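You operate a simulated robot arm through the tools that you are given. There is no shell and no other tool. Be economical: measure what you need, move in short steps, check, and stop when the job is done.

You are at the controls of a simulated robot arm. One attempt, no reset.

JOB
Open both clamps, unlock the stop, slide it to 240 mm and hang the 6 mm spacer on its rack.

Only the result counts: the job must be done as asked and must still hold three seconds after the hand-in. Knocking over, shifting, dropping, spilling or breaking anything else fails it.

ROBOT AND FRAMES
A 6-joint arm with a two-finger parallel gripper, fixed in place. Base frame: the origin is at the foot of the arm, x ahead of it, y to its left, z up; the work surface is at about z = 7. Readings come in mm, rad, newtons and seconds.
With the tool pointing down near the work surface it reaches from about 140 to 580 mm from the base axis. Its first joint turns from -1.152 to 1.152 rad. Payload 2.1 kg.
Tool frame: the origin (TCP) lies between the finger pads and is the grasp point; the fingertips stand 30 mm ahead of it; z points along the fingers, y is the line along which they close. The gripper opens to 94 mm. The fingers are 28 mm wide and 10 mm thick; the gripper's body (50 by 96 mm) begins 55 mm behind the TCP.
Orientation is that of the tool frame in the base frame, as a unit quaternion [w, x, y, z]. With the fingers straight down and closing along the base's y, the tool's x points along the base's -x, its y along +y and its z along -z.

CONTROLS
- The arm moves only by the tool drive_tool. Its argument "targets" is a list of rows, each an object (a shift or turn left out is 0, a gripper value left out holds the last) with "delta_pos": the shift along the tool's x, y, z in mm, a list of three; "dr": the turn, a rotation vector about the tool's x, y, z in rad, a list of three; "claw": the opening, from 0 (shut) to 1 (fully open). In form: [{"delta_pos": [dx, dy, dz], "dr": [rx, ry, rz], "claw": claw}, ...]. A call has 1 to 12 rows; each row shifts and turns the commanded pose from where the row before left it, along the tool's axes as they then stand. Each row takes 0.2 s and may step no farther than 50 mm and 0.15 rad from the row before; otherwise, or with a gripper value out of range, the whole call is refused. A pose out of reach is approached as far as the arm can. The call stops where the force on the tool passes 40 N (or 10 N more than at its start, if that is more) or the arm is blocked; 0.2 s more then pass. Each finger travels about 72 mm/s and halts on what it meets, pressing with about 37 N; the grip force reading is that of the motor and also rises with nothing between the fingers. The clock runs only during rows and for 0.2 s after the last one: add rows that do not move to give the fingers time. It gives the time, the measured TCP pose, the force on the tool (base axes), the opening and the grip force at its end, in the units of the frame above (readings bear some noise).
- Cameras (640 x 400 px; columns grow to the right, rows downward): "scene" is fixed at [61.2, -376.9, 486.3]; the picture's right is [0.70, -0.71, 0.00], its down [-0.39, -0.38, -0.84] and it looks along [0.60, 0.59, -0.54] (base axes); focal length 214 px, centre (320, 200). "wrist" rides on the gripper at [-37, 0, -58] in the tool frame; the picture's right is [0.00, -1.00, 0.00], its down [0.97, 0.00, -0.24] and it looks along [0.24, 0.00, 0.97] (tool axes); focal length 218 px, centre (320, 200). There is no depth. A picture from a camera that has moved, and an enlarged one, comes with that camera's place and axes in the base frame and with its lens.
- snapshot(camera): a new picture of that camera. It takes no simulated time.
- zoom(camera, box): a new picture of the part [left, top, right, bottom] of that camera's present view, enlarged. It takes no simulated time.
- hand_in(): hands the job in; it is judged then, once.

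Go step by step. Nothing tells you positions but the pictures and the camera data: compare them with the known pose of the tool, close in by small moves and look again before you grip or let go. The budget is 120 turns and 68 pictures, counting those below and the enlarged ones. Unless the task says otherwise, let go and move clear before handing in, and close with one line.

The tools are called after "Call:" as a command line: name --argument value ..., lists and objects as JSON in quotes. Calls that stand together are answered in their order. drive_tool: Moves the arm, as the interface text tells. Its arguments: {"type":"object","properties":{"targets":{"type":"array","items":{"type":"object","properties":{"delta_pos":{"type":"array","items":{"type":"number"}},"dr":{"type":"array","items":{"type":"number"}},"claw":{"type":"number"}}}}},"required":["targets"]} The other tools are called the same way: snapshot (camera) takes a picture; zoom (camera, box) takes an enlarged picture of a part of a camera's view; hand_in () hands the job in.

At the start:

```text
time_s: 0.0
eef_pos: [313.4, -107.4, 385.5]
tool_rot: [0.0, 0.0, 1.0, 0.0]
contact_force: [-0.3, 0.9, -0.3]
grip_width: 93.8
grasp_force: 0.1
```

scene: 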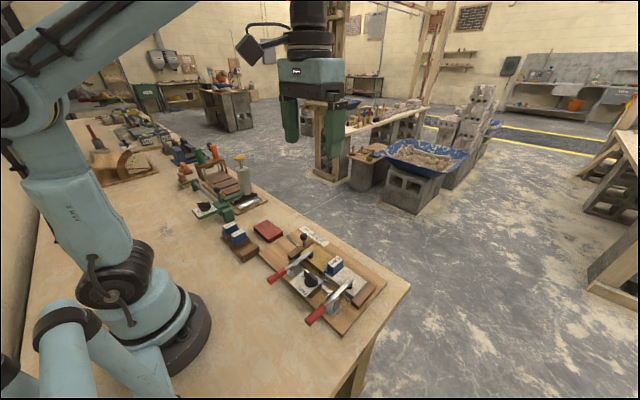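
wrist: 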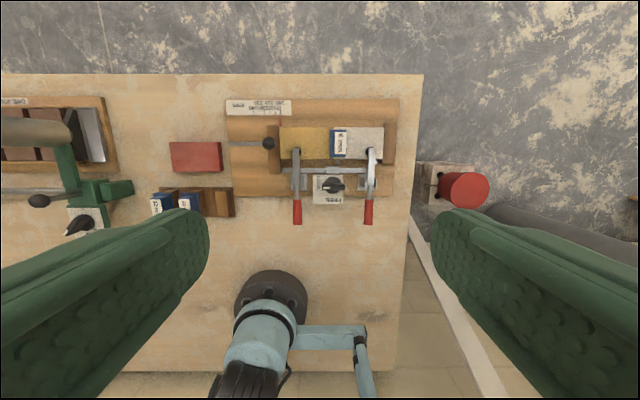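

I see a fixture with two red-handled toggle clamps, a stop with a knob, and a small rack with spacers. I'll zoom in for detail first.

Call:
zoom --camera "wrist" --box '[140, 80, 430, 260]'

Call:
zoom --camera "scene" --box '[180, 180, 420, 340]'

Call:
zoom --camera "wrist" --box '[0, 80, 240, 250]'

```text
2.21 times, centred on (285, 170) of wrist
camera zoom: at [350.8, -106.6, 444.0], right [0.0, -1.0, 0.0], down [-0.97, 0.0, 0.24], along [-0.24, 0.0, -0.97], focal length 482 px, centre (397, 266)
```

zoom: 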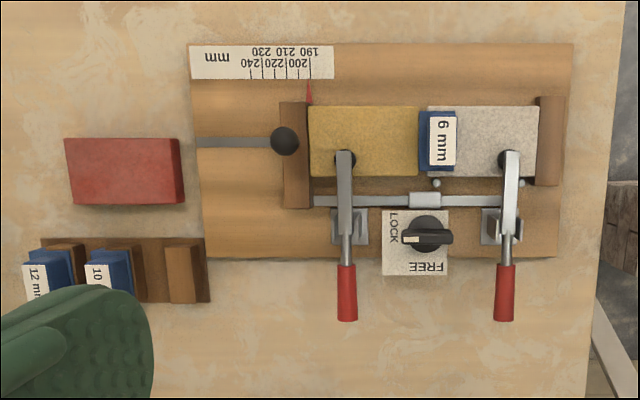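

```text
2.50 times, centred on (300, 260) of scene
camera zoom: at [61.2, -376.9, 486.3], right [0.7, -0.71, 0.0], down [-0.39, -0.38, -0.84], along [0.6, 0.59, -0.54], focal length 536 px, centre (370, 50)
```

zoom: 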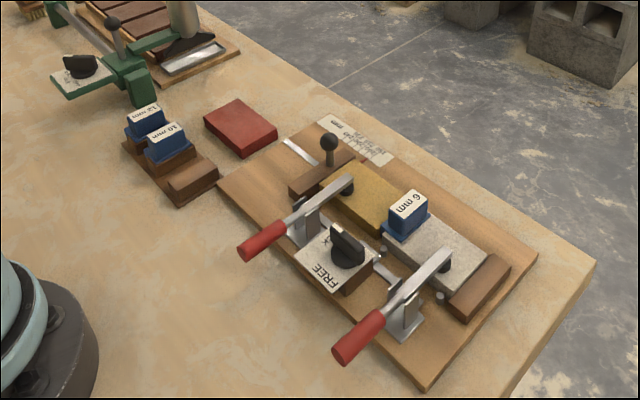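

```text
2.35 times, centred on (120, 165) of wrist
camera zoom: at [350.8, -106.6, 444.0], right [0.0, -1.0, 0.0], down [-0.97, 0.0, 0.24], along [-0.24, 0.0, -0.97], focal length 514 px, centre (791, 282)
```

zoom: 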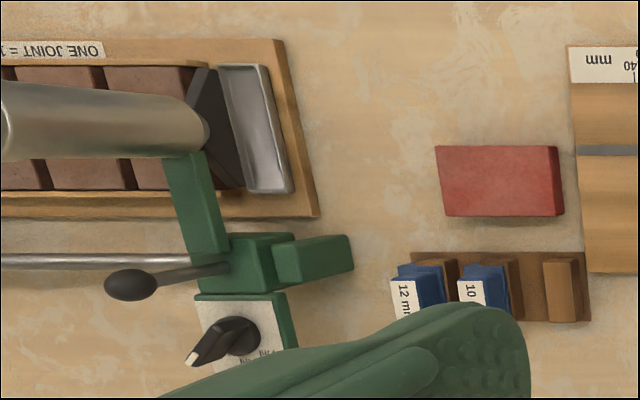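

The stop sits at 190 and is locked, the 6 mm spacer is between the two blocks, and the rack's right place looks empty. I'll go lower for a closer look.

Call:
drive_tool --targets '[{"delta_pos": [5, 0, 40]}, {"delta_pos": [5, 0, 40]}, {"delta_pos": [5, 0, 40]}, {"delta_pos": [5, 0, 35]}]'

Call:
snapshot --camera "wrist"

Call:
zoom --camera "scene" --box '[250, 210, 390, 340]'

Call:
zoom --camera "scene" --box '[210, 200, 300, 270]'

```text
time_s: 1.0
eef_pos: [291.3, -109.4, 231.0]
tool_rot: [0.0, -0.001, 1.0, 0.0]
contact_force: [0.7, -0.3, -0.3]
grip_width: 93.9
grasp_force: 0.0
```

```text
62 pictures are left
camera wrist: at [328.1, -108.3, 289.6], right [0.0, -1.0, 0.0], down [-0.97, 0.0, 0.24], along [-0.24, 0.0, -0.97], focal length 218 px, centre (320, 200)
```

wrist: 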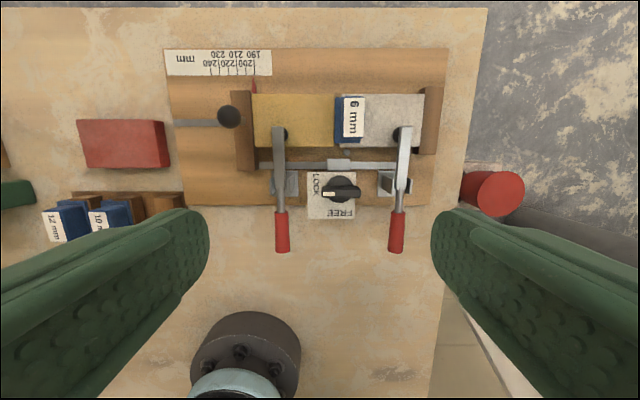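

```text
3.08 times, centred on (320, 275) of scene
camera zoom: at [61.2, -376.9, 486.3], right [0.7, -0.71, 0.0], down [-0.39, -0.38, -0.84], along [0.6, 0.59, -0.54], focal length 660 px, centre (320, -31)
```

zoom: 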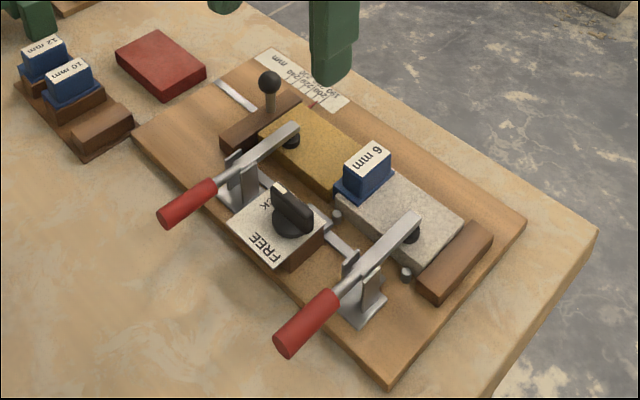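

```text
5.71 times, centred on (255, 235) of scene
camera zoom: at [61.2, -376.9, 486.3], right [0.7, -0.71, 0.0], down [-0.39, -0.38, -0.84], along [0.6, 0.59, -0.54], focal length 1226 px, centre (691, 0)
```

zoom: 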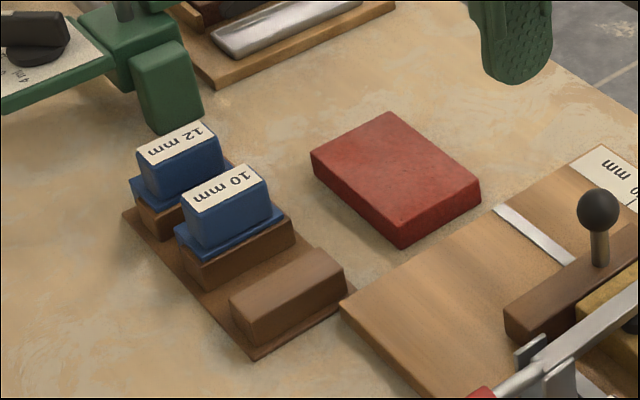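

Both clamp bars lie near horizontal at about z=50. I'll take closer views of the clamp mechanism and rack.

Call:
zoom --camera "scene" --box '[300, 265, 370, 330]'

Call:
zoom --camera "wrist" --box '[240, 90, 440, 260]'

```text
6.15 times, centred on (335, 298) of scene
camera zoom: at [61.2, -376.9, 486.3], right [0.7, -0.71, 0.0], down [-0.39, -0.38, -0.84], along [0.6, 0.59, -0.54], focal length 1320 px, centre (228, -400)
```

zoom: 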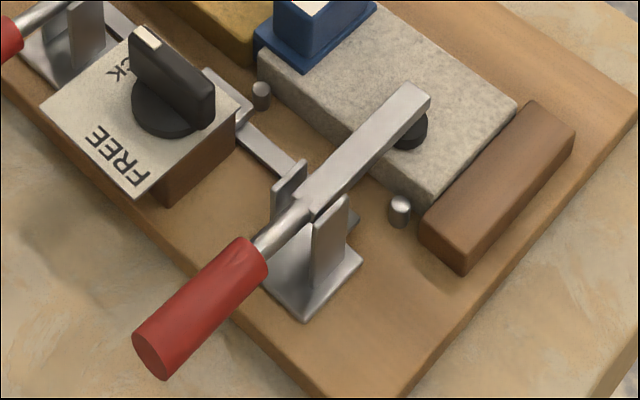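

```text
2.35 times, centred on (340, 175) of wrist
camera zoom: at [328.1, -108.3, 289.6], right [0.0, -1.0, 0.0], down [-0.97, 0.0, 0.24], along [-0.24, 0.0, -0.97], focal length 514 px, centre (273, 259)
```

zoom: 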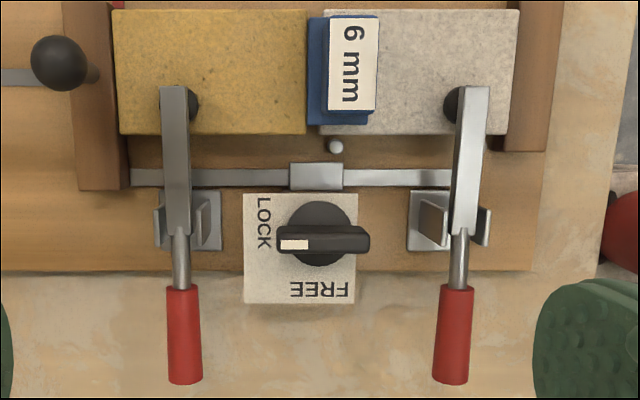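

The levers pivot about y in the brackets. I'll move above the right-hand handle with the gripper half open and check the alignment.

Call:
drive_tool --targets '[{"delta_pos": [15, -30, 20], "claw": 0.55}, {"delta_pos": [15, -30, 20]}, {"delta_pos": [15, -28, 20]}, {"delta_pos": [16, 0, 30]}, {"delta_pos": [0, 0, 26]}]'

Call:
snapshot --camera "wrist"

Call:
zoom --camera "scene" --box '[250, 210, 390, 340]'

```text
time_s: 2.2
eef_pos: [230.3, -197.1, 117.2]
tool_rot: [-0.001, 0.0, 1.0, 0.001]
contact_force: [-0.2, -0.2, 0.0]
grip_width: 51.6
grasp_force: 0.0
```

```text
57 pictures are left
camera wrist: at [268.1, -196.0, 174.9], right [0.0, -1.0, 0.0], down [-0.97, 0.0, 0.24], along [-0.24, 0.0, -0.97], focal length 218 px, centre (320, 200)
```

wrist: 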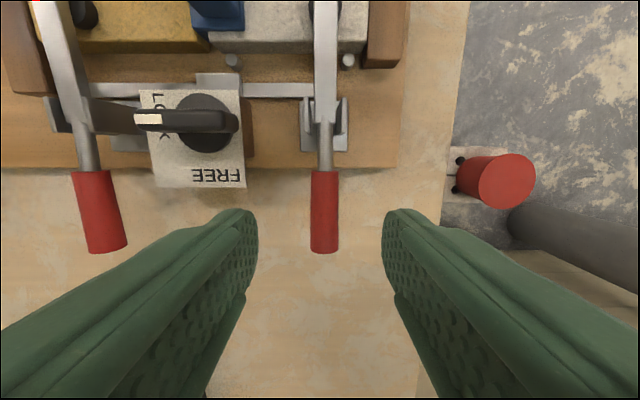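

```text
3.08 times, centred on (320, 275) of scene
camera zoom: at [61.2, -376.9, 486.3], right [0.7, -0.71, 0.0], down [-0.39, -0.38, -0.84], along [0.6, 0.59, -0.54], focal length 660 px, centre (320, -31)
```

zoom: 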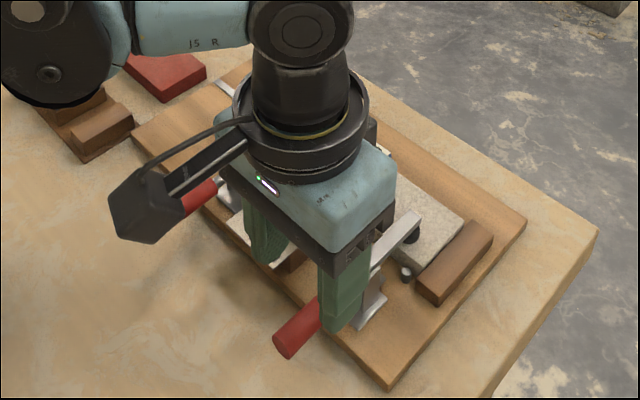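

The handle spans x about 203–254 at y=-198, centred between the fingers. I'll lower and grip it.

Call:
drive_tool --targets '[{"delta_pos": [0, -1, 30]}, {"delta_pos": [0, 0, 32]}, {"claw": 0.05}, {}, {}]'

Call:
snapshot --camera "wrist"

```text
time_s: 3.4
eef_pos: [234.0, -200.4, 52.9]
tool_rot: [0.0, 0.0, 1.0, 0.0]
contact_force: [2.0, 1.0, -13.6]
grip_width: 19.9
grasp_force: 45.3
```

```text
55 pictures are left
camera wrist: at [271.0, -198.7, 111.2], right [0.0, -1.0, 0.0], down [-0.97, 0.0, 0.24], along [-0.24, 0.0, -0.97], focal length 218 px, centre (320, 200)
```

wrist: 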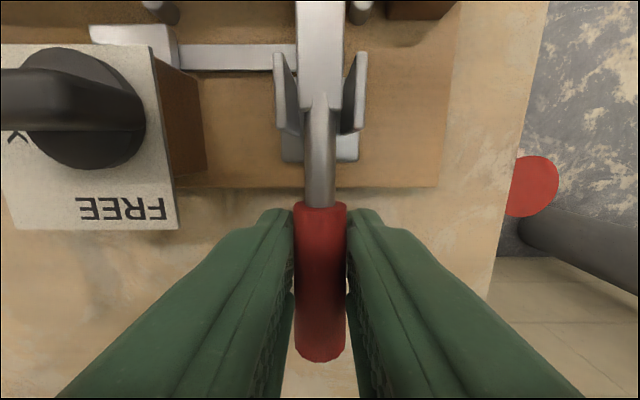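

The handle is gripped. I'll test-lift a little to find which way it opens.

Call:
drive_tool --targets '[{"delta_pos": [0, 0, -4]}, {"delta_pos": [0, 0, -4]}, {"delta_pos": [0, 0, -4]}]'

```text
time_s: 4.2
eef_pos: [233.4, -200.6, 66.4]
tool_rot: [-0.001, 0.002, 1.0, -0.003]
contact_force: [7.9, -24.9, -26.5]
grip_width: 16.3
grasp_force: 44.7
```

Call:
zoom --camera "scene" --box '[270, 230, 390, 340]'

Call:
snapshot --camera "wrist"

```text
3.64 times, centred on (330, 285) of scene
camera zoom: at [61.3, -377.0, 486.3], right [0.7, -0.71, 0.0], down [-0.39, -0.38, -0.84], along [0.6, 0.59, -0.54], focal length 780 px, centre (284, -109)
```

zoom: 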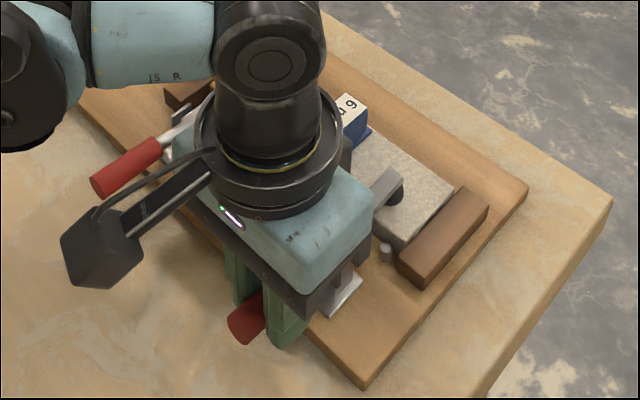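

```text
53 pictures are left
camera wrist: at [270.0, -198.3, 124.0], right [0.0, -1.0, 0.01], down [-0.97, 0.0, 0.24], along [-0.24, 0.0, -0.97], focal length 218 px, centre (320, 200)
```

wrist: 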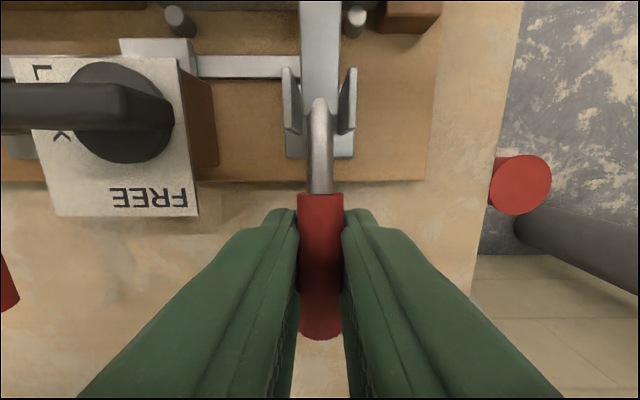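

The handle hinges up on its own, so lifting opens it, pivoting near x=284, z=50. I'll continue along an arc.

Call:
drive_tool --targets '[{"delta_pos": [-2, 1.5, -4]}, {"delta_pos": [-3, 0, -5]}, {"delta_pos": [-4, 0, -5]}, {}]'

Call:
snapshot --camera "wrist"

```text
time_s: 4.7
eef_pos: [232.8, -199.9, 69.2]
tool_rot: [-0.001, 0.0, 1.0, -0.007]
contact_force: [-0.5, -2.2, -2.6]
grip_width: 16.4
grasp_force: 45.3
stopped in row 2: the force on the tool passed its limit (the readings are from after the stop); the commanded pose is now the measured one
```

```text
52 pictures are left
camera wrist: at [270.7, -197.9, 127.3], right [0.0, -1.0, 0.01], down [-0.97, 0.01, 0.24], along [-0.24, -0.01, -0.97], focal length 218 px, centre (320, 200)
```

wrist: 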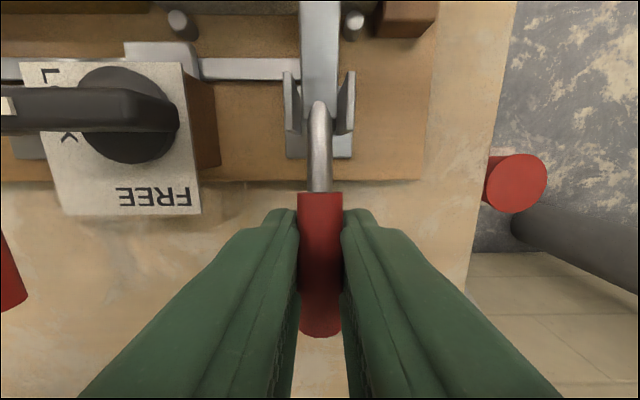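

The force limit tripped, likely from friction or damping. I'll continue more slowly.

Call:
drive_tool --targets '[{"delta_pos": [-0.5, 0, -1.5]}, {"delta_pos": [-0.5, 0, -1.5]}, {"delta_pos": [-0.7, 0, -1.5]}, {"delta_pos": [-0.7, 0, -1.5]}, {"delta_pos": [-0.7, 0, -1.5]}, {"delta_pos": [-0.7, 0, -1.5]}, {}]'

Call:
snapshot --camera "wrist"

```text
time_s: 6.3
eef_pos: [235.7, -199.8, 76.7]
tool_rot: [-0.005, 0.002, 1.0, -0.006]
contact_force: [-22.4, -4.1, -15.8]
grip_width: 16.1
grasp_force: 44.6
```

```text
51 pictures are left
camera wrist: at [273.3, -197.9, 135.4], right [0.0, -1.0, 0.01], down [-0.97, 0.01, 0.25], along [-0.25, -0.01, -0.97], focal length 218 px, centre (320, 200)
```

wrist: 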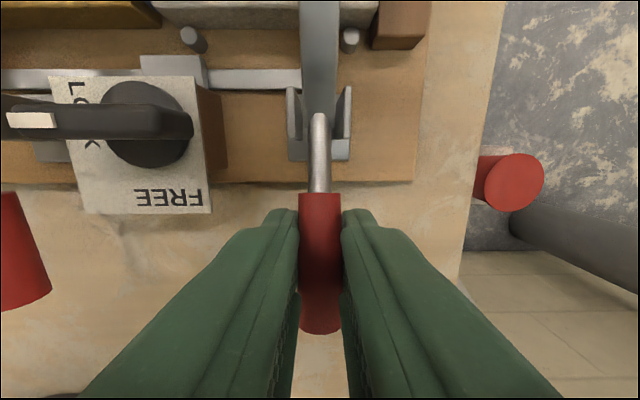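

The handle and bar are both rising. I'll keep lifting, mostly along z.

Call:
drive_tool --targets '[{"delta_pos": [0.5, 0, -1.5]}, {"delta_pos": [0, 0, -2]}, {"delta_pos": [-0.3, 0, -2]}, {"delta_pos": [-0.5, 0, -2]}, {"delta_pos": [-0.7, 0, -2]}, {"delta_pos": [-0.8, 0, -2]}, {"delta_pos": [-0.8, 0, -2]}, {}]'

Call:
snapshot --camera "wrist"

```text
time_s: 8.1
eef_pos: [238.3, -201.3, 93.1]
tool_rot: [-0.002, 0.001, 1.0, -0.006]
contact_force: [5.3, 2.2, -23.7]
grip_width: 16.1
grasp_force: 45.3
```

```text
50 pictures are left
camera wrist: at [276.4, -197.8, 150.2], right [0.0, -1.0, 0.01], down [-0.97, 0.01, 0.24], along [-0.24, -0.01, -0.97], focal length 218 px, centre (320, 200)
```

wrist: 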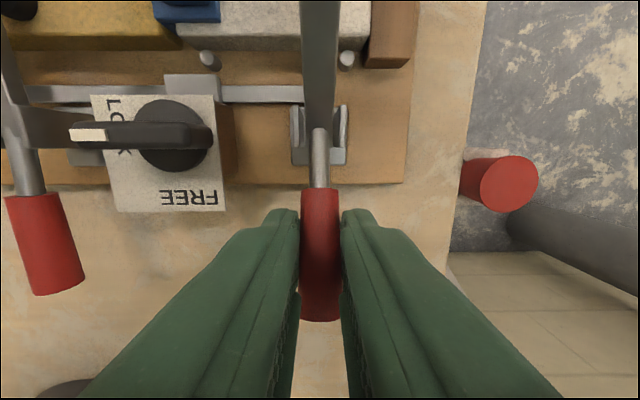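

Call:
zoom --camera "scene" --box '[270, 220, 390, 330]'

Call:
drive_tool --targets '[{"delta_pos": [-1, 0.5, -2]}, {"delta_pos": [-1, 0, -2]}, {"delta_pos": [-1.2, 0, -2]}, {"delta_pos": [-1.3, 0, -2]}, {"delta_pos": [-1.5, 0, -2]}, {"delta_pos": [-1.5, 0, -2]}, {"delta_pos": [-1.8, 0, -2]}, {}]'

Call:
snapshot --camera "wrist"

```text
3.64 times, centred on (330, 275) of scene
camera zoom: at [61.3, -377.0, 486.3], right [0.7, -0.71, 0.0], down [-0.39, -0.38, -0.84], along [0.6, 0.59, -0.54], focal length 780 px, centre (284, -73)
```

zoom: 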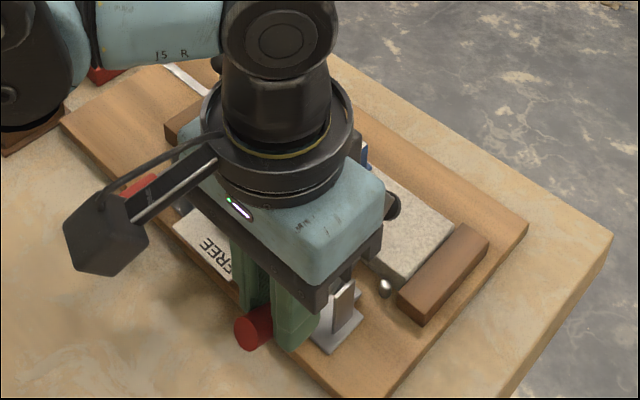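

```text
time_s: 9.9
eef_pos: [250.2, -199.6, 106.9]
tool_rot: [-0.004, 0.002, 1.0, -0.009]
contact_force: [-19.8, -13.7, -6.0]
grip_width: 16.0
grasp_force: 44.9
```

```text
48 pictures are left
camera wrist: at [286.7, -197.3, 164.3], right [0.0, -1.0, 0.02], down [-0.97, 0.01, 0.25], along [-0.25, -0.02, -0.97], focal length 218 px, centre (320, 200)
```

wrist: 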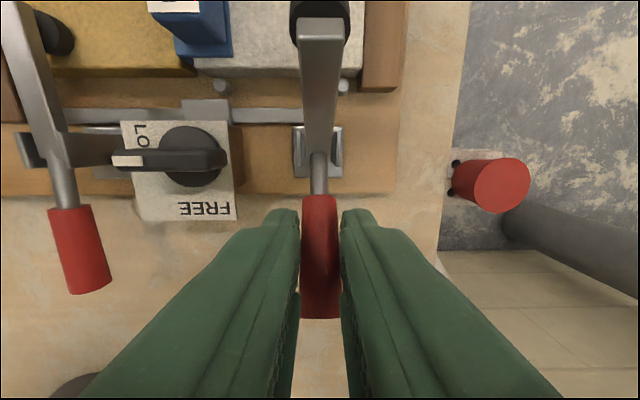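

Call:
drive_tool --targets '[{"delta_pos": [-0.5, -0.7, -1.5]}, {"delta_pos": [-1.5, 0, -1.2]}, {"delta_pos": [-2, 0, -1.2]}, {"delta_pos": [-2, 0, -1]}, {"delta_pos": [-2, 0, -1]}, {"delta_pos": [-2, 0, -1]}, {"delta_pos": [-2, 0, -1]}, {}]'

Call:
snapshot --camera "wrist"

```text
time_s: 11.7
eef_pos: [259.4, -199.2, 113.2]
tool_rot: [-0.007, 0.001, 1.0, -0.006]
contact_force: [-24.6, -2.0, 3.6]
grip_width: 15.9
grasp_force: 44.6
```

```text
47 pictures are left
camera wrist: at [298.1, -197.8, 171.2], right [0.0, -1.0, 0.01], down [-0.97, 0.01, 0.25], along [-0.25, -0.01, -0.97], focal length 218 px, centre (320, 200)
```

wrist: 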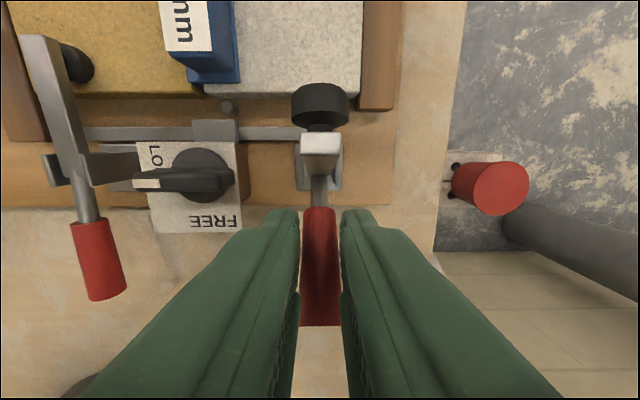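

The bar is nearly vertical. A few more millimetres to see whether it reaches its stop.

Call:
drive_tool --targets '[{"delta_pos": [-2, 0, -0.7]}, {"delta_pos": [-2, 0, -0.6]}, {"delta_pos": [-2, 0, -0.4]}, {"delta_pos": [-2, 0, -0.3]}, {"delta_pos": [-2, 0, 0]}, {}]'

Call:
snapshot --camera "wrist"

```text
time_s: 13.1
eef_pos: [268.5, -200.2, 115.9]
tool_rot: [-0.008, 0.002, 1.0, -0.006]
contact_force: [-34.6, -3.4, 11.8]
grip_width: 15.9
grasp_force: 44.3
```

```text
46 pictures are left
camera wrist: at [306.4, -197.9, 172.9], right [0.0, -1.0, 0.01], down [-0.97, 0.01, 0.26], along [-0.26, -0.01, -0.97], focal length 218 px, centre (320, 200)
```

wrist: 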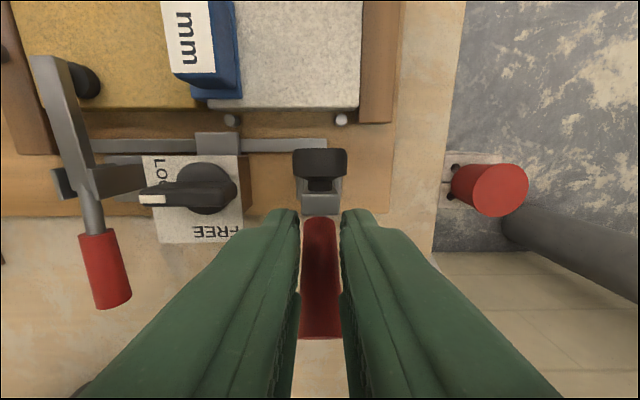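

The bar is at or past vertical, so this clamp is well open. I'll release and rise straight up to check that it stays.

Call:
drive_tool --targets '[{"delta_pos": [3, 0, 0], "claw": 0.5}, {}, {}, {"delta_pos": [0, 0, -20]}, {"delta_pos": [0, 0, -30]}, {"delta_pos": [0, 0, -30]}, {"delta_pos": [0, 0, -30]}]'

Call:
snapshot --camera "wrist"

Call:
zoom --camera "scene" --box '[250, 210, 390, 340]'

```text
time_s: 14.7
eef_pos: [270.7, -197.4, 227.5]
tool_rot: [-0.003, 0.002, 1.0, -0.006]
contact_force: [-0.2, 0.3, 0.4]
grip_width: 47.2
grasp_force: 0.0
```

```text
45 pictures are left
camera wrist: at [308.1, -195.1, 285.8], right [0.0, -1.0, 0.01], down [-0.97, 0.01, 0.24], along [-0.24, -0.01, -0.97], focal length 218 px, centre (320, 200)
```

wrist: 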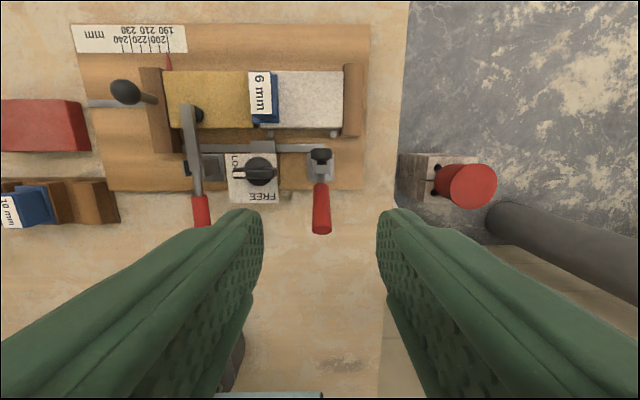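

```text
3.08 times, centred on (320, 275) of scene
camera zoom: at [61.2, -376.9, 486.3], right [0.7, -0.71, 0.0], down [-0.39, -0.38, -0.84], along [0.6, 0.59, -0.54], focal length 660 px, centre (320, -31)
```

zoom: 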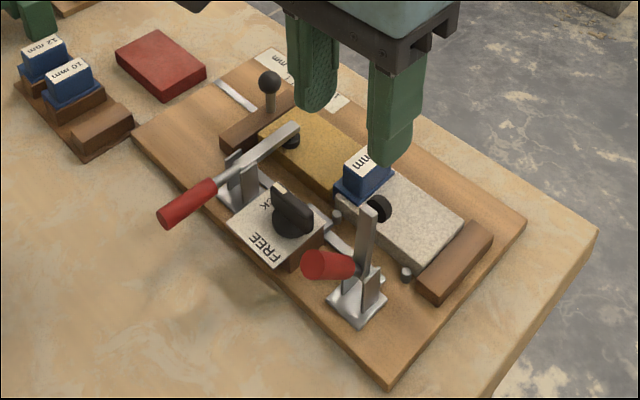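

The right clamp stays open. I'll go above the left handle at about y=-64 and repeat.

Call:
drive_tool --targets '[{"delta_pos": [11, 45, 0], "claw": 0.4}, {"delta_pos": [11, 45, 0]}, {"delta_pos": [11, 43.5, 10]}, {"delta_pos": [12, 0, 40]}, {"delta_pos": [0, 0, 50]}, {}]'

Call:
snapshot --camera "wrist"

```text
time_s: 16.1
eef_pos: [225.4, -68.9, 127.1]
tool_rot: [-0.002, 0.002, 1.0, -0.006]
contact_force: [-0.4, -0.1, 1.0]
grip_width: 37.8
grasp_force: 0.1
```

```text
43 pictures are left
camera wrist: at [262.6, -66.9, 186.2], right [0.0, -1.0, 0.01], down [-0.97, 0.01, 0.24], along [-0.24, -0.01, -0.97], focal length 218 px, centre (320, 200)
```

wrist: 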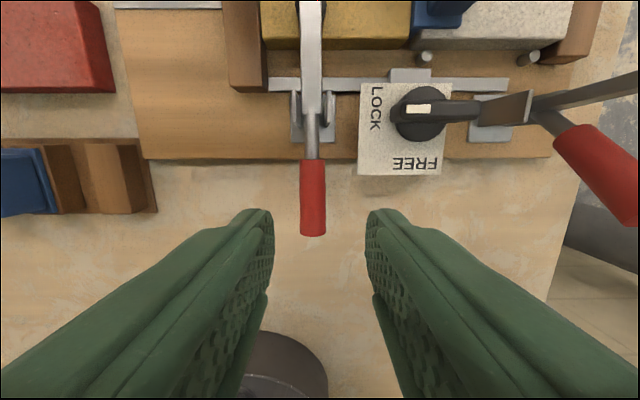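

Call:
drive_tool --targets '[{"delta_pos": [0, 4, 20], "dr": [-0.012, 0, 0]}, {"delta_pos": [0, 0, 30]}, {"delta_pos": [0, 0, 24]}, {"claw": 0.05}, {}, {}]'

Call:
snapshot --camera "wrist"

```text
time_s: 17.5
eef_pos: [223.9, -63.8, 51.8]
tool_rot: [-0.002, 0.002, 1.0, -0.004]
contact_force: [8.1, -26.6, -13.4]
grip_width: 20.3
grasp_force: 44.4
```

```text
42 pictures are left
camera wrist: at [261.6, -63.4, 110.2], right [0.0, -1.0, 0.01], down [-0.97, 0.01, 0.24], along [-0.24, -0.01, -0.97], focal length 218 px, centre (320, 200)
```

wrist: 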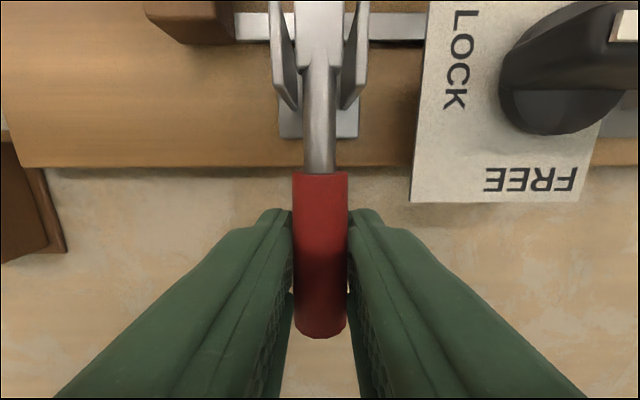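

Gripped. I'll lift along the arc slowly, easing the small sideways load.

Call:
drive_tool --targets '[{"delta_pos": [0, -1, -1.5]}, {"delta_pos": [0, 0, -2]}, {"delta_pos": [0, 0, -2]}, {"delta_pos": [0, 0, -2]}, {"delta_pos": [-0.2, 0, -2]}, {"delta_pos": [-0.3, 0, -2]}, {"delta_pos": [-0.4, 0, -2]}, {"delta_pos": [-0.5, 0, -2]}, {"delta_pos": [-0.5, 0, -2]}, {}]'

```text
time_s: 19.7
eef_pos: [223.4, -64.2, 67.5]
tool_rot: [-0.004, 0.001, 1.0, -0.004]
contact_force: [-16.4, -28.5, -16.6]
grip_width: 16.0
grasp_force: 44.5
```

Call:
drive_tool --targets '[{"delta_pos": [0.5, -1, -1.5]}, {"delta_pos": [0, -1, -2]}, {"delta_pos": [-0.3, 0, -2]}, {"delta_pos": [-0.6, 0, -2]}, {"delta_pos": [-0.7, 0, -2]}, {"delta_pos": [-0.8, 0, -2]}, {"delta_pos": [-0.9, 0, -2]}, {"delta_pos": [-1, 0, -2]}, {}]'

Call:
snapshot --camera "wrist"

```text
time_s: 21.7
eef_pos: [228.3, -65.4, 83.2]
tool_rot: [-0.004, 0.002, 1.0, 0.0]
contact_force: [-16.4, -9.3, -13.8]
grip_width: 16.1
grasp_force: 45.1
```

```text
41 pictures are left
camera wrist: at [266.1, -63.7, 140.8], right [0.0, -1.0, 0.0], down [-0.97, 0.0, 0.25], along [-0.25, 0.0, -0.97], focal length 218 px, centre (320, 200)
```

wrist: 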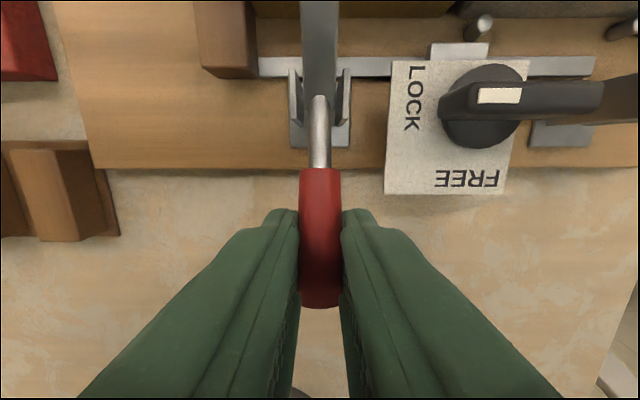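

Bar is rising as before; I'll continue.

Call:
drive_tool --targets '[{"delta_pos": [0, -0.5, -2]}, {"delta_pos": [-0.5, 0, -2]}, {"delta_pos": [-0.8, 0, -2]}, {"delta_pos": [-1, 0, -2]}, {"delta_pos": [-1.2, 0, -2]}, {"delta_pos": [-1.2, 0, -2]}, {"delta_pos": [-1.3, 0, -2]}, {"delta_pos": [-1.4, 0, -2]}, {"delta_pos": [-1.5, 0, -2]}, {"delta_pos": [-1.6, 0, -1.8]}, {"delta_pos": [-1.7, 0, -1.5]}, {}]'

Call:
snapshot --camera "wrist"

```text
time_s: 24.3
eef_pos: [239.9, -65.2, 105.3]
tool_rot: [-0.006, 0.002, 1.0, 0.001]
contact_force: [-20.6, 0.2, -4.5]
grip_width: 16.0
grasp_force: 45.0
```

```text
40 pictures are left
camera wrist: at [277.3, -64.0, 162.3], right [0.0, -1.0, 0.0], down [-0.97, 0.0, 0.25], along [-0.25, 0.0, -0.97], focal length 218 px, centre (320, 200)
```

wrist: 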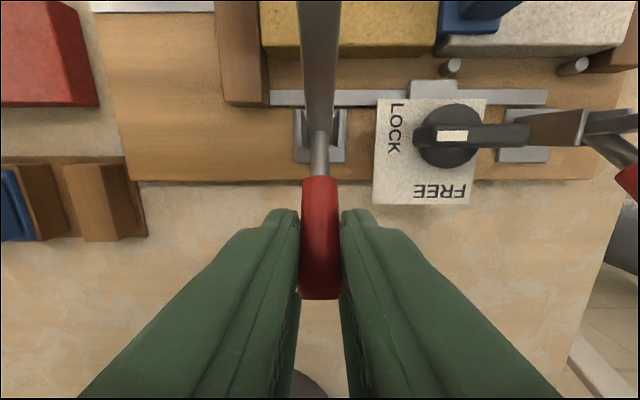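

Call:
drive_tool --targets '[{"delta_pos": [-0.8, 0, -1.6]}, {"delta_pos": [-1.7, 0, -1.5]}, {"delta_pos": [-1.8, 0, -1.5]}, {"delta_pos": [-1.8, 0, -1.4]}, {"delta_pos": [-1.9, 0, -1.3]}, {"delta_pos": [-2, 0, -1.2]}, {"delta_pos": [-2, 0, -1.1]}, {"delta_pos": [-2, 0, -1]}, {"delta_pos": [-2, 0, -1]}, {"delta_pos": [-2, 0, -0.8]}, {"delta_pos": [-2, 0, -0.7]}, {}]'

Call:
snapshot --camera "wrist"

```text
time_s: 26.9
eef_pos: [260.3, -66.0, 117.7]
tool_rot: [-0.007, 0.002, 1.0, 0.001]
contact_force: [-26.0, -2.7, 9.3]
grip_width: 16.0
grasp_force: 45.0
```

```text
39 pictures are left
camera wrist: at [297.9, -64.0, 175.4], right [0.0, -1.0, 0.0], down [-0.97, 0.0, 0.25], along [-0.25, 0.0, -0.97], focal length 218 px, centre (320, 200)
```

wrist: 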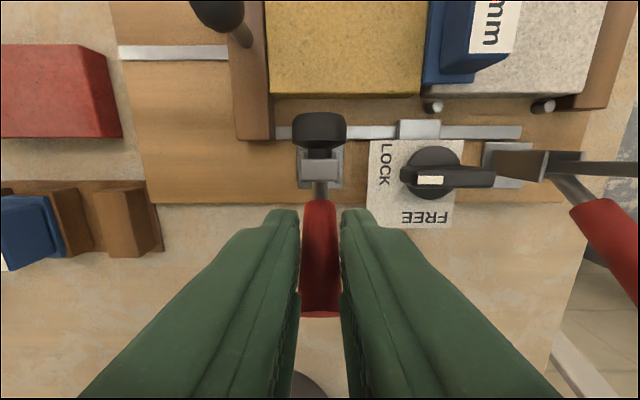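

Call:
drive_tool --targets '[{"delta_pos": [-1.5, 0, -0.5]}, {"delta_pos": [-2, 0, -0.3]}, {"delta_pos": [-2, 0, -0.3]}, {"delta_pos": [-2, 0, 0]}, {}, {"delta_pos": [3, 0, 0], "claw": 0.45}, {}, {}, {"delta_pos": [0, 0, -20]}, {"delta_pos": [0, 0, -30]}, {"delta_pos": [0, 0, -30]}, {"delta_pos": [0, 0, -20]}]'

Call:
snapshot --camera "wrist"

Call:
zoom --camera "scene" --box '[250, 210, 390, 340]'

```text
time_s: 29.5
eef_pos: [267.6, -67.0, 218.9]
tool_rot: [-0.002, 0.003, 1.0, -0.001]
contact_force: [-0.2, -0.5, -0.6]
grip_width: 42.1
grasp_force: 0.0
```

```text
38 pictures are left
camera wrist: at [304.3, -66.1, 277.3], right [0.0, -1.0, 0.0], down [-0.97, 0.0, 0.24], along [-0.24, 0.0, -0.97], focal length 218 px, centre (320, 200)
```

wrist: 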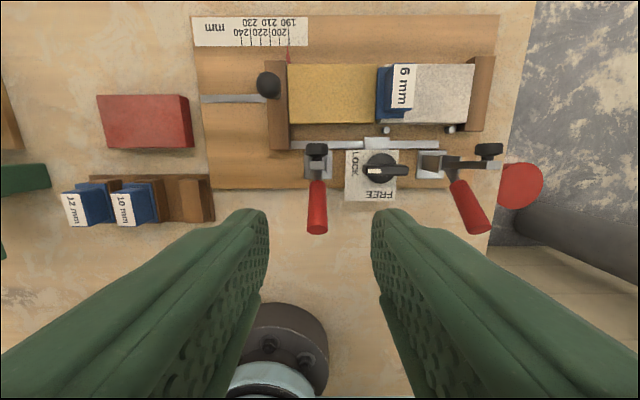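

```text
3.08 times, centred on (320, 275) of scene
camera zoom: at [61.2, -376.9, 486.3], right [0.7, -0.71, 0.0], down [-0.39, -0.38, -0.84], along [0.6, 0.59, -0.54], focal length 660 px, centre (320, -31)
```

zoom: 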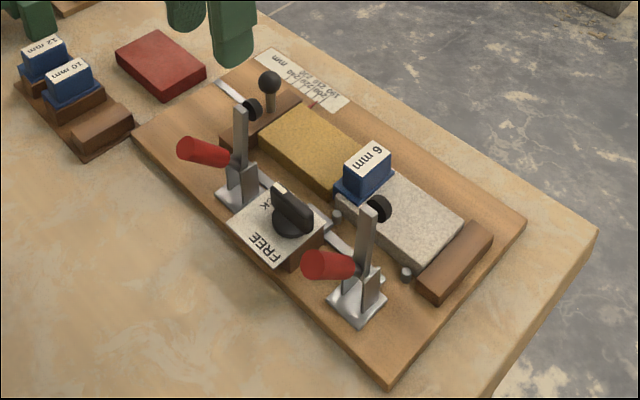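

Both clamps stand open. Now the lock knob at about (280, -131.5), top z≈56: I'll yaw the tool 90° so the fingers close across its bar.

Call:
drive_tool --targets '[{"dr": [0, 0, 0.1428]}, {"dr": [0, 0, 0.1428]}, {"dr": [0, 0, 0.1428]}, {"dr": [0, 0, 0.1428]}, {"dr": [0, 0, 0.1428]}, {"dr": [0, 0, 0.1428]}, {"dr": [0, 0, 0.1428]}, {"dr": [0, 0, 0.1428]}, {"dr": [0, 0, 0.1428]}, {"dr": [0, 0, 0.1428]}, {"dr": [0, 0, 0.1428], "claw": 0.35}, {}]'

Call:
drive_tool --targets '[{"delta_pos": [-32, 6, 10]}, {"delta_pos": [-32.5, 6.4, 30]}, {"delta_pos": [0, 0, 40]}, {}]'

Call:
snapshot --camera "wrist"

```text
time_s: 32.1
eef_pos: [267.6, -66.1, 218.0]
tool_rot: [-0.002, 0.709, 0.705, -0.003]
contact_force: [0.1, 1.1, -0.4]
grip_width: 32.6
grasp_force: 0.2
```

```text
time_s: 33.1
eef_pos: [278.7, -130.0, 140.5]
tool_rot: [-0.003, 0.709, 0.706, -0.002]
contact_force: [0.2, 0.7, 0.7]
grip_width: 33.0
grasp_force: 0.0
```

```text
36 pictures are left
camera wrist: at [278.8, -165.0, 198.7], right [-1.0, 0.0, 0.0], down [0.0, 0.97, 0.24], along [0.0, 0.24, -0.97], focal length 218 px, centre (320, 200)
```

wrist: 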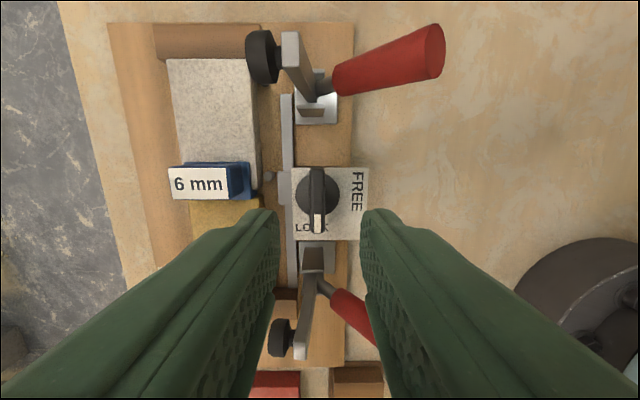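

Call:
drive_tool --targets '[{"delta_pos": [-1.7, 1.5, 30]}, {"delta_pos": [0, 0, 26]}, {}]'

Call:
zoom --camera "scene" --box '[270, 220, 370, 310]'

Call:
snapshot --camera "wrist"

```text
time_s: 33.9
eef_pos: [278.6, -130.1, 83.9]
tool_rot: [-0.002, 0.708, 0.706, -0.001]
contact_force: [0.9, 0.7, 0.1]
grip_width: 33.0
grasp_force: 0.0
```

```text
4.44 times, centred on (320, 265) of scene
camera zoom: at [61.2, -376.9, 486.3], right [0.7, -0.71, 0.0], down [-0.39, -0.38, -0.84], along [0.6, 0.59, -0.54], focal length 953 px, centre (320, -89)
```

zoom: 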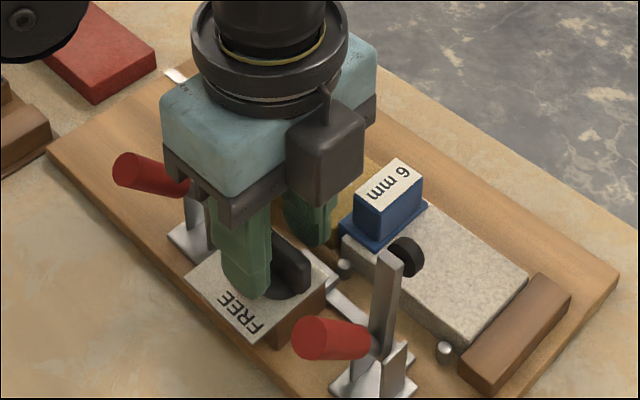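

```text
34 pictures are left
camera wrist: at [279.2, -167.3, 142.6], right [-1.0, 0.0, 0.0], down [0.0, 0.97, 0.24], along [0.0, 0.24, -0.97], focal length 218 px, centre (320, 200)
```

wrist: 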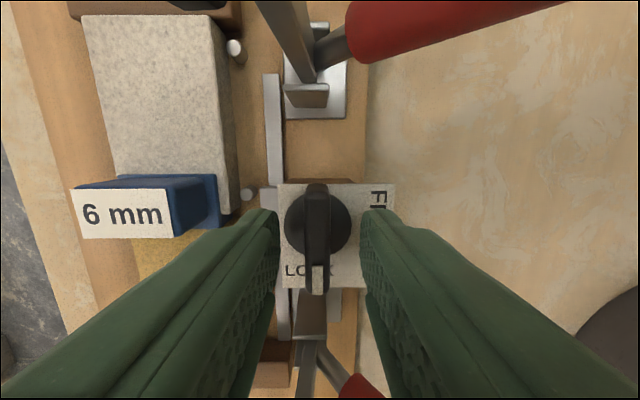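

Call:
drive_tool --targets '[{"delta_pos": [-0.5, 1, 0], "claw": 0.25}, {"delta_pos": [0, 0, 4]}, {"delta_pos": [0, 0, 3]}, {"claw": 0}, {}, {}]'

Call:
snapshot --camera "wrist"

```text
time_s: 34.6
eef_pos: [280.7, -130.8, 79.1]
tool_rot: [-0.003, 0.708, 0.706, -0.001]
contact_force: [-2.2, 0.4, 12.4]
grip_width: 22.0
grasp_force: 0.0
stopped in row 3: the force on the tool passed its limit (the readings are from after the stop); the commanded pose is now the measured one
```

```text
33 pictures are left
camera wrist: at [281.1, -166.8, 136.8], right [-1.0, 0.0, 0.01], down [0.0, 0.97, 0.24], along [0.0, 0.24, -0.97], focal length 218 px, centre (320, 200)
```

wrist: 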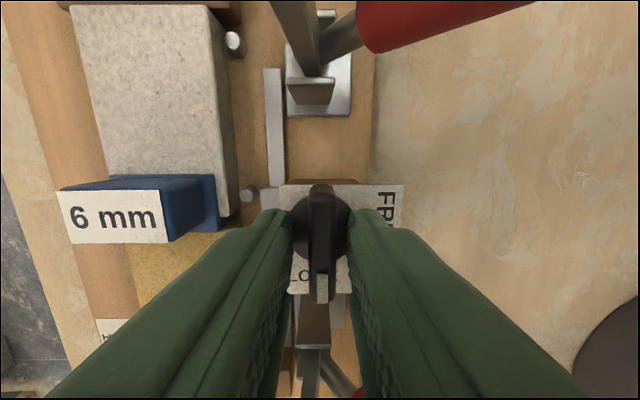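

The tips touched the knob's disc at about z=49. I'll raise 1 mm and close on the bar.

Call:
drive_tool --targets '[{"delta_pos": [0, 0, -1]}, {"claw": 0}, {}, {}]'

Call:
snapshot --camera "wrist"

```text
time_s: 35.6
eef_pos: [280.1, -130.9, 80.7]
tool_rot: [-0.004, 0.708, 0.706, -0.002]
contact_force: [-12.3, 0.2, -6.7]
grip_width: 9.8
grasp_force: 43.8
```

```text
32 pictures are left
camera wrist: at [280.4, -166.7, 137.7], right [-1.0, 0.0, 0.01], down [0.0, 0.97, 0.24], along [-0.01, 0.24, -0.97], focal length 218 px, centre (320, 200)
```

wrist: 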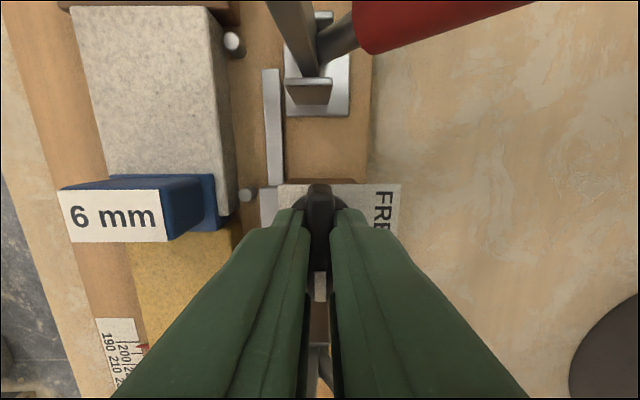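

Gripped. Now turn toward FREE (counter-clockwise from above).

Call:
drive_tool --targets '[{"dr": [0, 0, -0.08]}, {"dr": [0, 0, -0.1]}, {"dr": [0, 0, -0.1]}, {"dr": [0, 0, -0.1]}, {"dr": [0, 0, -0.1]}, {"dr": [0, 0, -0.1]}, {"dr": [0, 0, -0.1]}, {"dr": [0, 0, -0.1]}, {}]'

```text
time_s: 37.0
eef_pos: [279.2, -131.0, 80.3]
tool_rot: [-0.005, 0.479, 0.878, -0.003]
contact_force: [-3.3, 1.5, 6.6]
grip_width: 9.9
grasp_force: 43.0
stopped in row 7: the force on the tool passed its limit (the readings are from after the stop); the commanded pose is now the measured one
```

Call:
snapshot --camera "wrist"

Call:
zoom --camera "scene" --box '[270, 220, 370, 310]'

```text
31 pictures are left
camera wrist: at [300.3, -160.9, 137.4], right [-0.84, -0.54, 0.01], down [-0.52, 0.82, 0.25], along [-0.14, 0.2, -0.97], focal length 218 px, centre (320, 200)
```

wrist: 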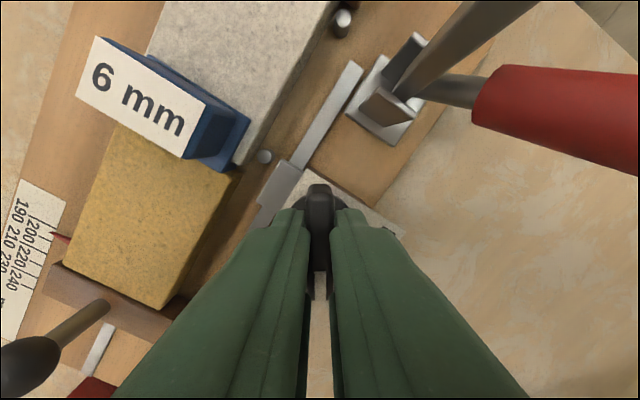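

```text
4.44 times, centred on (320, 265) of scene
camera zoom: at [61.2, -376.9, 486.4], right [0.7, -0.71, 0.0], down [-0.39, -0.38, -0.84], along [0.6, 0.59, -0.54], focal length 953 px, centre (320, -89)
```

zoom: 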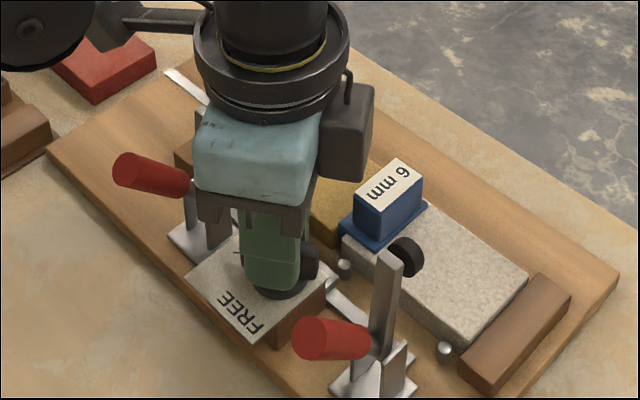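

The knob is following the turn; I'll continue more slowly.

Call:
drive_tool --targets '[{"dr": [0, 0, -0.06]}, {"dr": [0, 0, -0.06]}, {"dr": [0, 0, -0.06]}, {"dr": [0, 0, -0.06]}, {"dr": [0, 0, -0.06]}, {"dr": [0, 0, -0.06]}, {}]'

```text
time_s: 38.6
eef_pos: [278.7, -131.7, 79.4]
tool_rot: [-0.006, 0.314, 0.949, -0.002]
contact_force: [-20.3, -7.8, -5.5]
grip_width: 10.0
grasp_force: 43.7
```

Call:
drive_tool --targets '[{"delta_pos": [0.8, -0.6, 0], "dr": [0, 0, -0.06]}, {"dr": [0, 0, -0.06]}, {"dr": [0, 0, -0.06]}, {"dr": [0, 0, -0.06]}, {"dr": [0, 0, -0.06]}, {"dr": [0, 0, -0.06]}, {}]'

```text
time_s: 40.2
eef_pos: [279.1, -132.6, 79.1]
tool_rot: [-0.006, 0.139, 0.99, -0.002]
contact_force: [4.3, -18.2, 11.0]
grip_width: 9.7
grasp_force: 43.9
```

Call:
drive_tool --targets '[{"delta_pos": [0, -0.8, -0.5], "dr": [0, 0, -0.06]}, {"dr": [0, 0, -0.06]}, {"dr": [0, 0, -0.06]}, {"dr": [0, 0, -0.06]}, {"dr": [0, 0, -0.04]}, {}, {}]'

Call:
snapshot --camera "wrist"

```text
time_s: 40.8
eef_pos: [278.6, -131.2, 78.9]
tool_rot: [-0.004, 0.09, 0.996, -0.001]
contact_force: [2.5, -1.3, -5.5]
grip_width: 9.6
grasp_force: 43.2
stopped in row 2: the force on the tool passed its limit (the readings are from after the stop); the commanded pose is now the measured one
```

```text
29 pictures are left
camera wrist: at [316.0, -137.1, 137.4], right [-0.18, -0.98, 0.0], down [-0.95, 0.18, 0.25], along [-0.24, 0.04, -0.97], focal length 218 px, centre (320, 200)
```

wrist: 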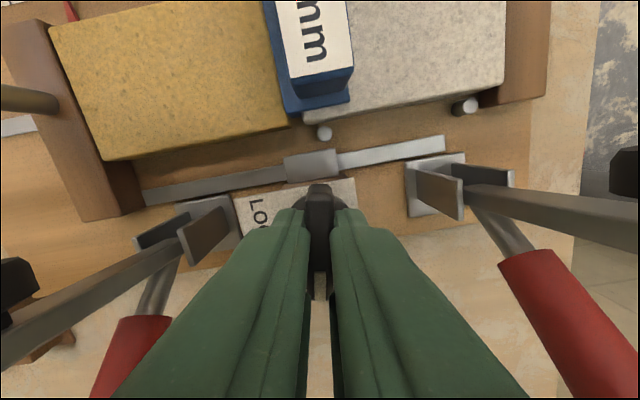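

About 10° remain. Continue slowly.

Call:
drive_tool --targets '[{"dr": [0, 0, -0.04]}, {"dr": [0, 0, -0.04]}, {"dr": [0, 0, -0.04]}, {"dr": [0, 0, -0.04]}, {"dr": [0, 0, -0.03]}, {}]'

```text
time_s: 42.2
eef_pos: [278.5, -131.6, 79.3]
tool_rot: [-0.003, -0.003, 1.0, -0.001]
contact_force: [8.9, -2.2, 37.8]
grip_width: 9.7
grasp_force: 42.7
```

The tool is back to square yaw. Release, rise and look at the knob.

Call:
drive_tool --targets '[{"claw": 0.25}, {}, {"delta_pos": [0, 0, -20]}, {"delta_pos": [0, 0, -40]}, {"delta_pos": [0, 0, -40]}, {}]'

Call:
snapshot --camera "wrist"

```text
time_s: 43.6
eef_pos: [283.0, -132.5, 181.0]
tool_rot: [-0.003, -0.004, 1.0, -0.001]
contact_force: [0.8, 0.4, 0.3]
grip_width: 23.3
grasp_force: 0.1
```

```text
28 pictures are left
camera wrist: at [320.1, -131.0, 239.1], right [0.01, -1.0, 0.0], down [-0.97, -0.01, 0.25], along [-0.25, 0.0, -0.97], focal length 218 px, centre (320, 200)
```

wrist: 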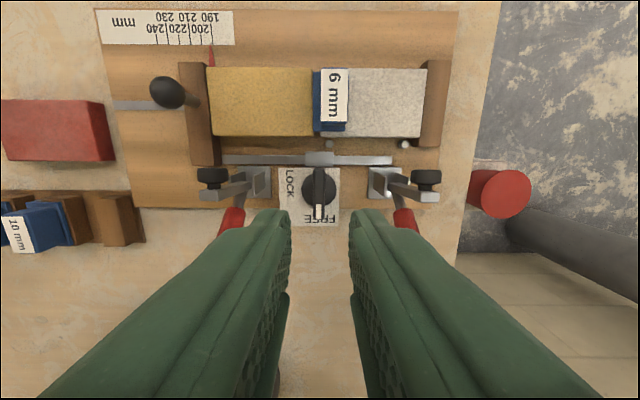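

The knob is at FREE. The stop's ball is at about (355, -21, 66); I'll move above it and check.

Call:
drive_tool --targets '[{"delta_pos": [-24, 37, 0], "claw": 0.4}, {"delta_pos": [-24, 37, 0]}, {"delta_pos": [-24, 38, 20]}, {"delta_pos": [0, 0, 40]}, {}]'

Call:
snapshot --camera "wrist"

Call:
zoom --camera "scene" --box '[250, 200, 350, 290]'

```text
time_s: 44.8
eef_pos: [348.2, -19.8, 120.2]
tool_rot: [-0.003, -0.003, 1.0, -0.001]
contact_force: [0.1, -0.3, 0.1]
grip_width: 37.8
grasp_force: 0.1
```

```text
27 pictures are left
camera wrist: at [385.2, -17.2, 177.8], right [0.01, -1.0, 0.0], down [-0.97, -0.01, 0.25], along [-0.25, 0.0, -0.97], focal length 218 px, centre (320, 200)
```

wrist: 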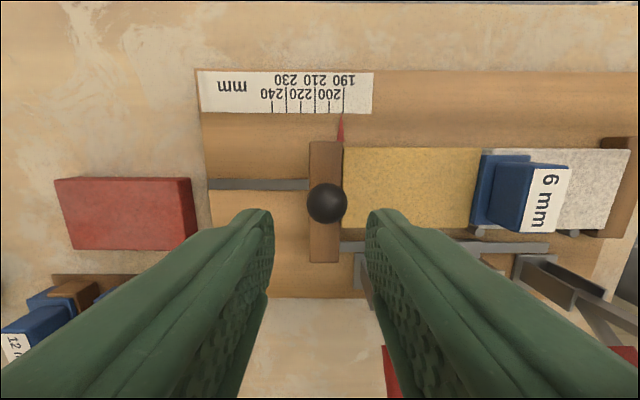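

```text
4.44 times, centred on (300, 245) of scene
camera zoom: at [61.2, -376.9, 486.3], right [0.7, -0.71, 0.0], down [-0.39, -0.38, -0.84], along [0.6, 0.59, -0.54], focal length 953 px, centre (409, 0)
```

zoom: 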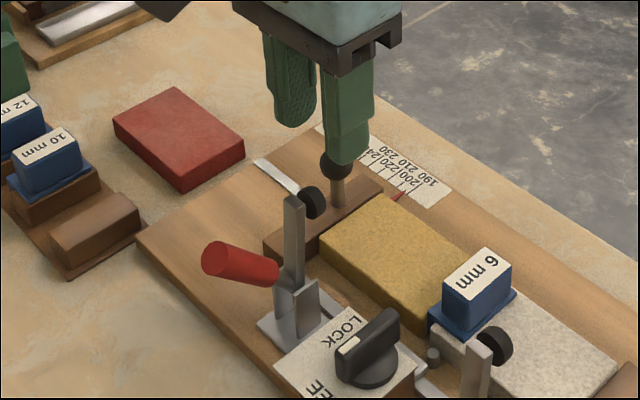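

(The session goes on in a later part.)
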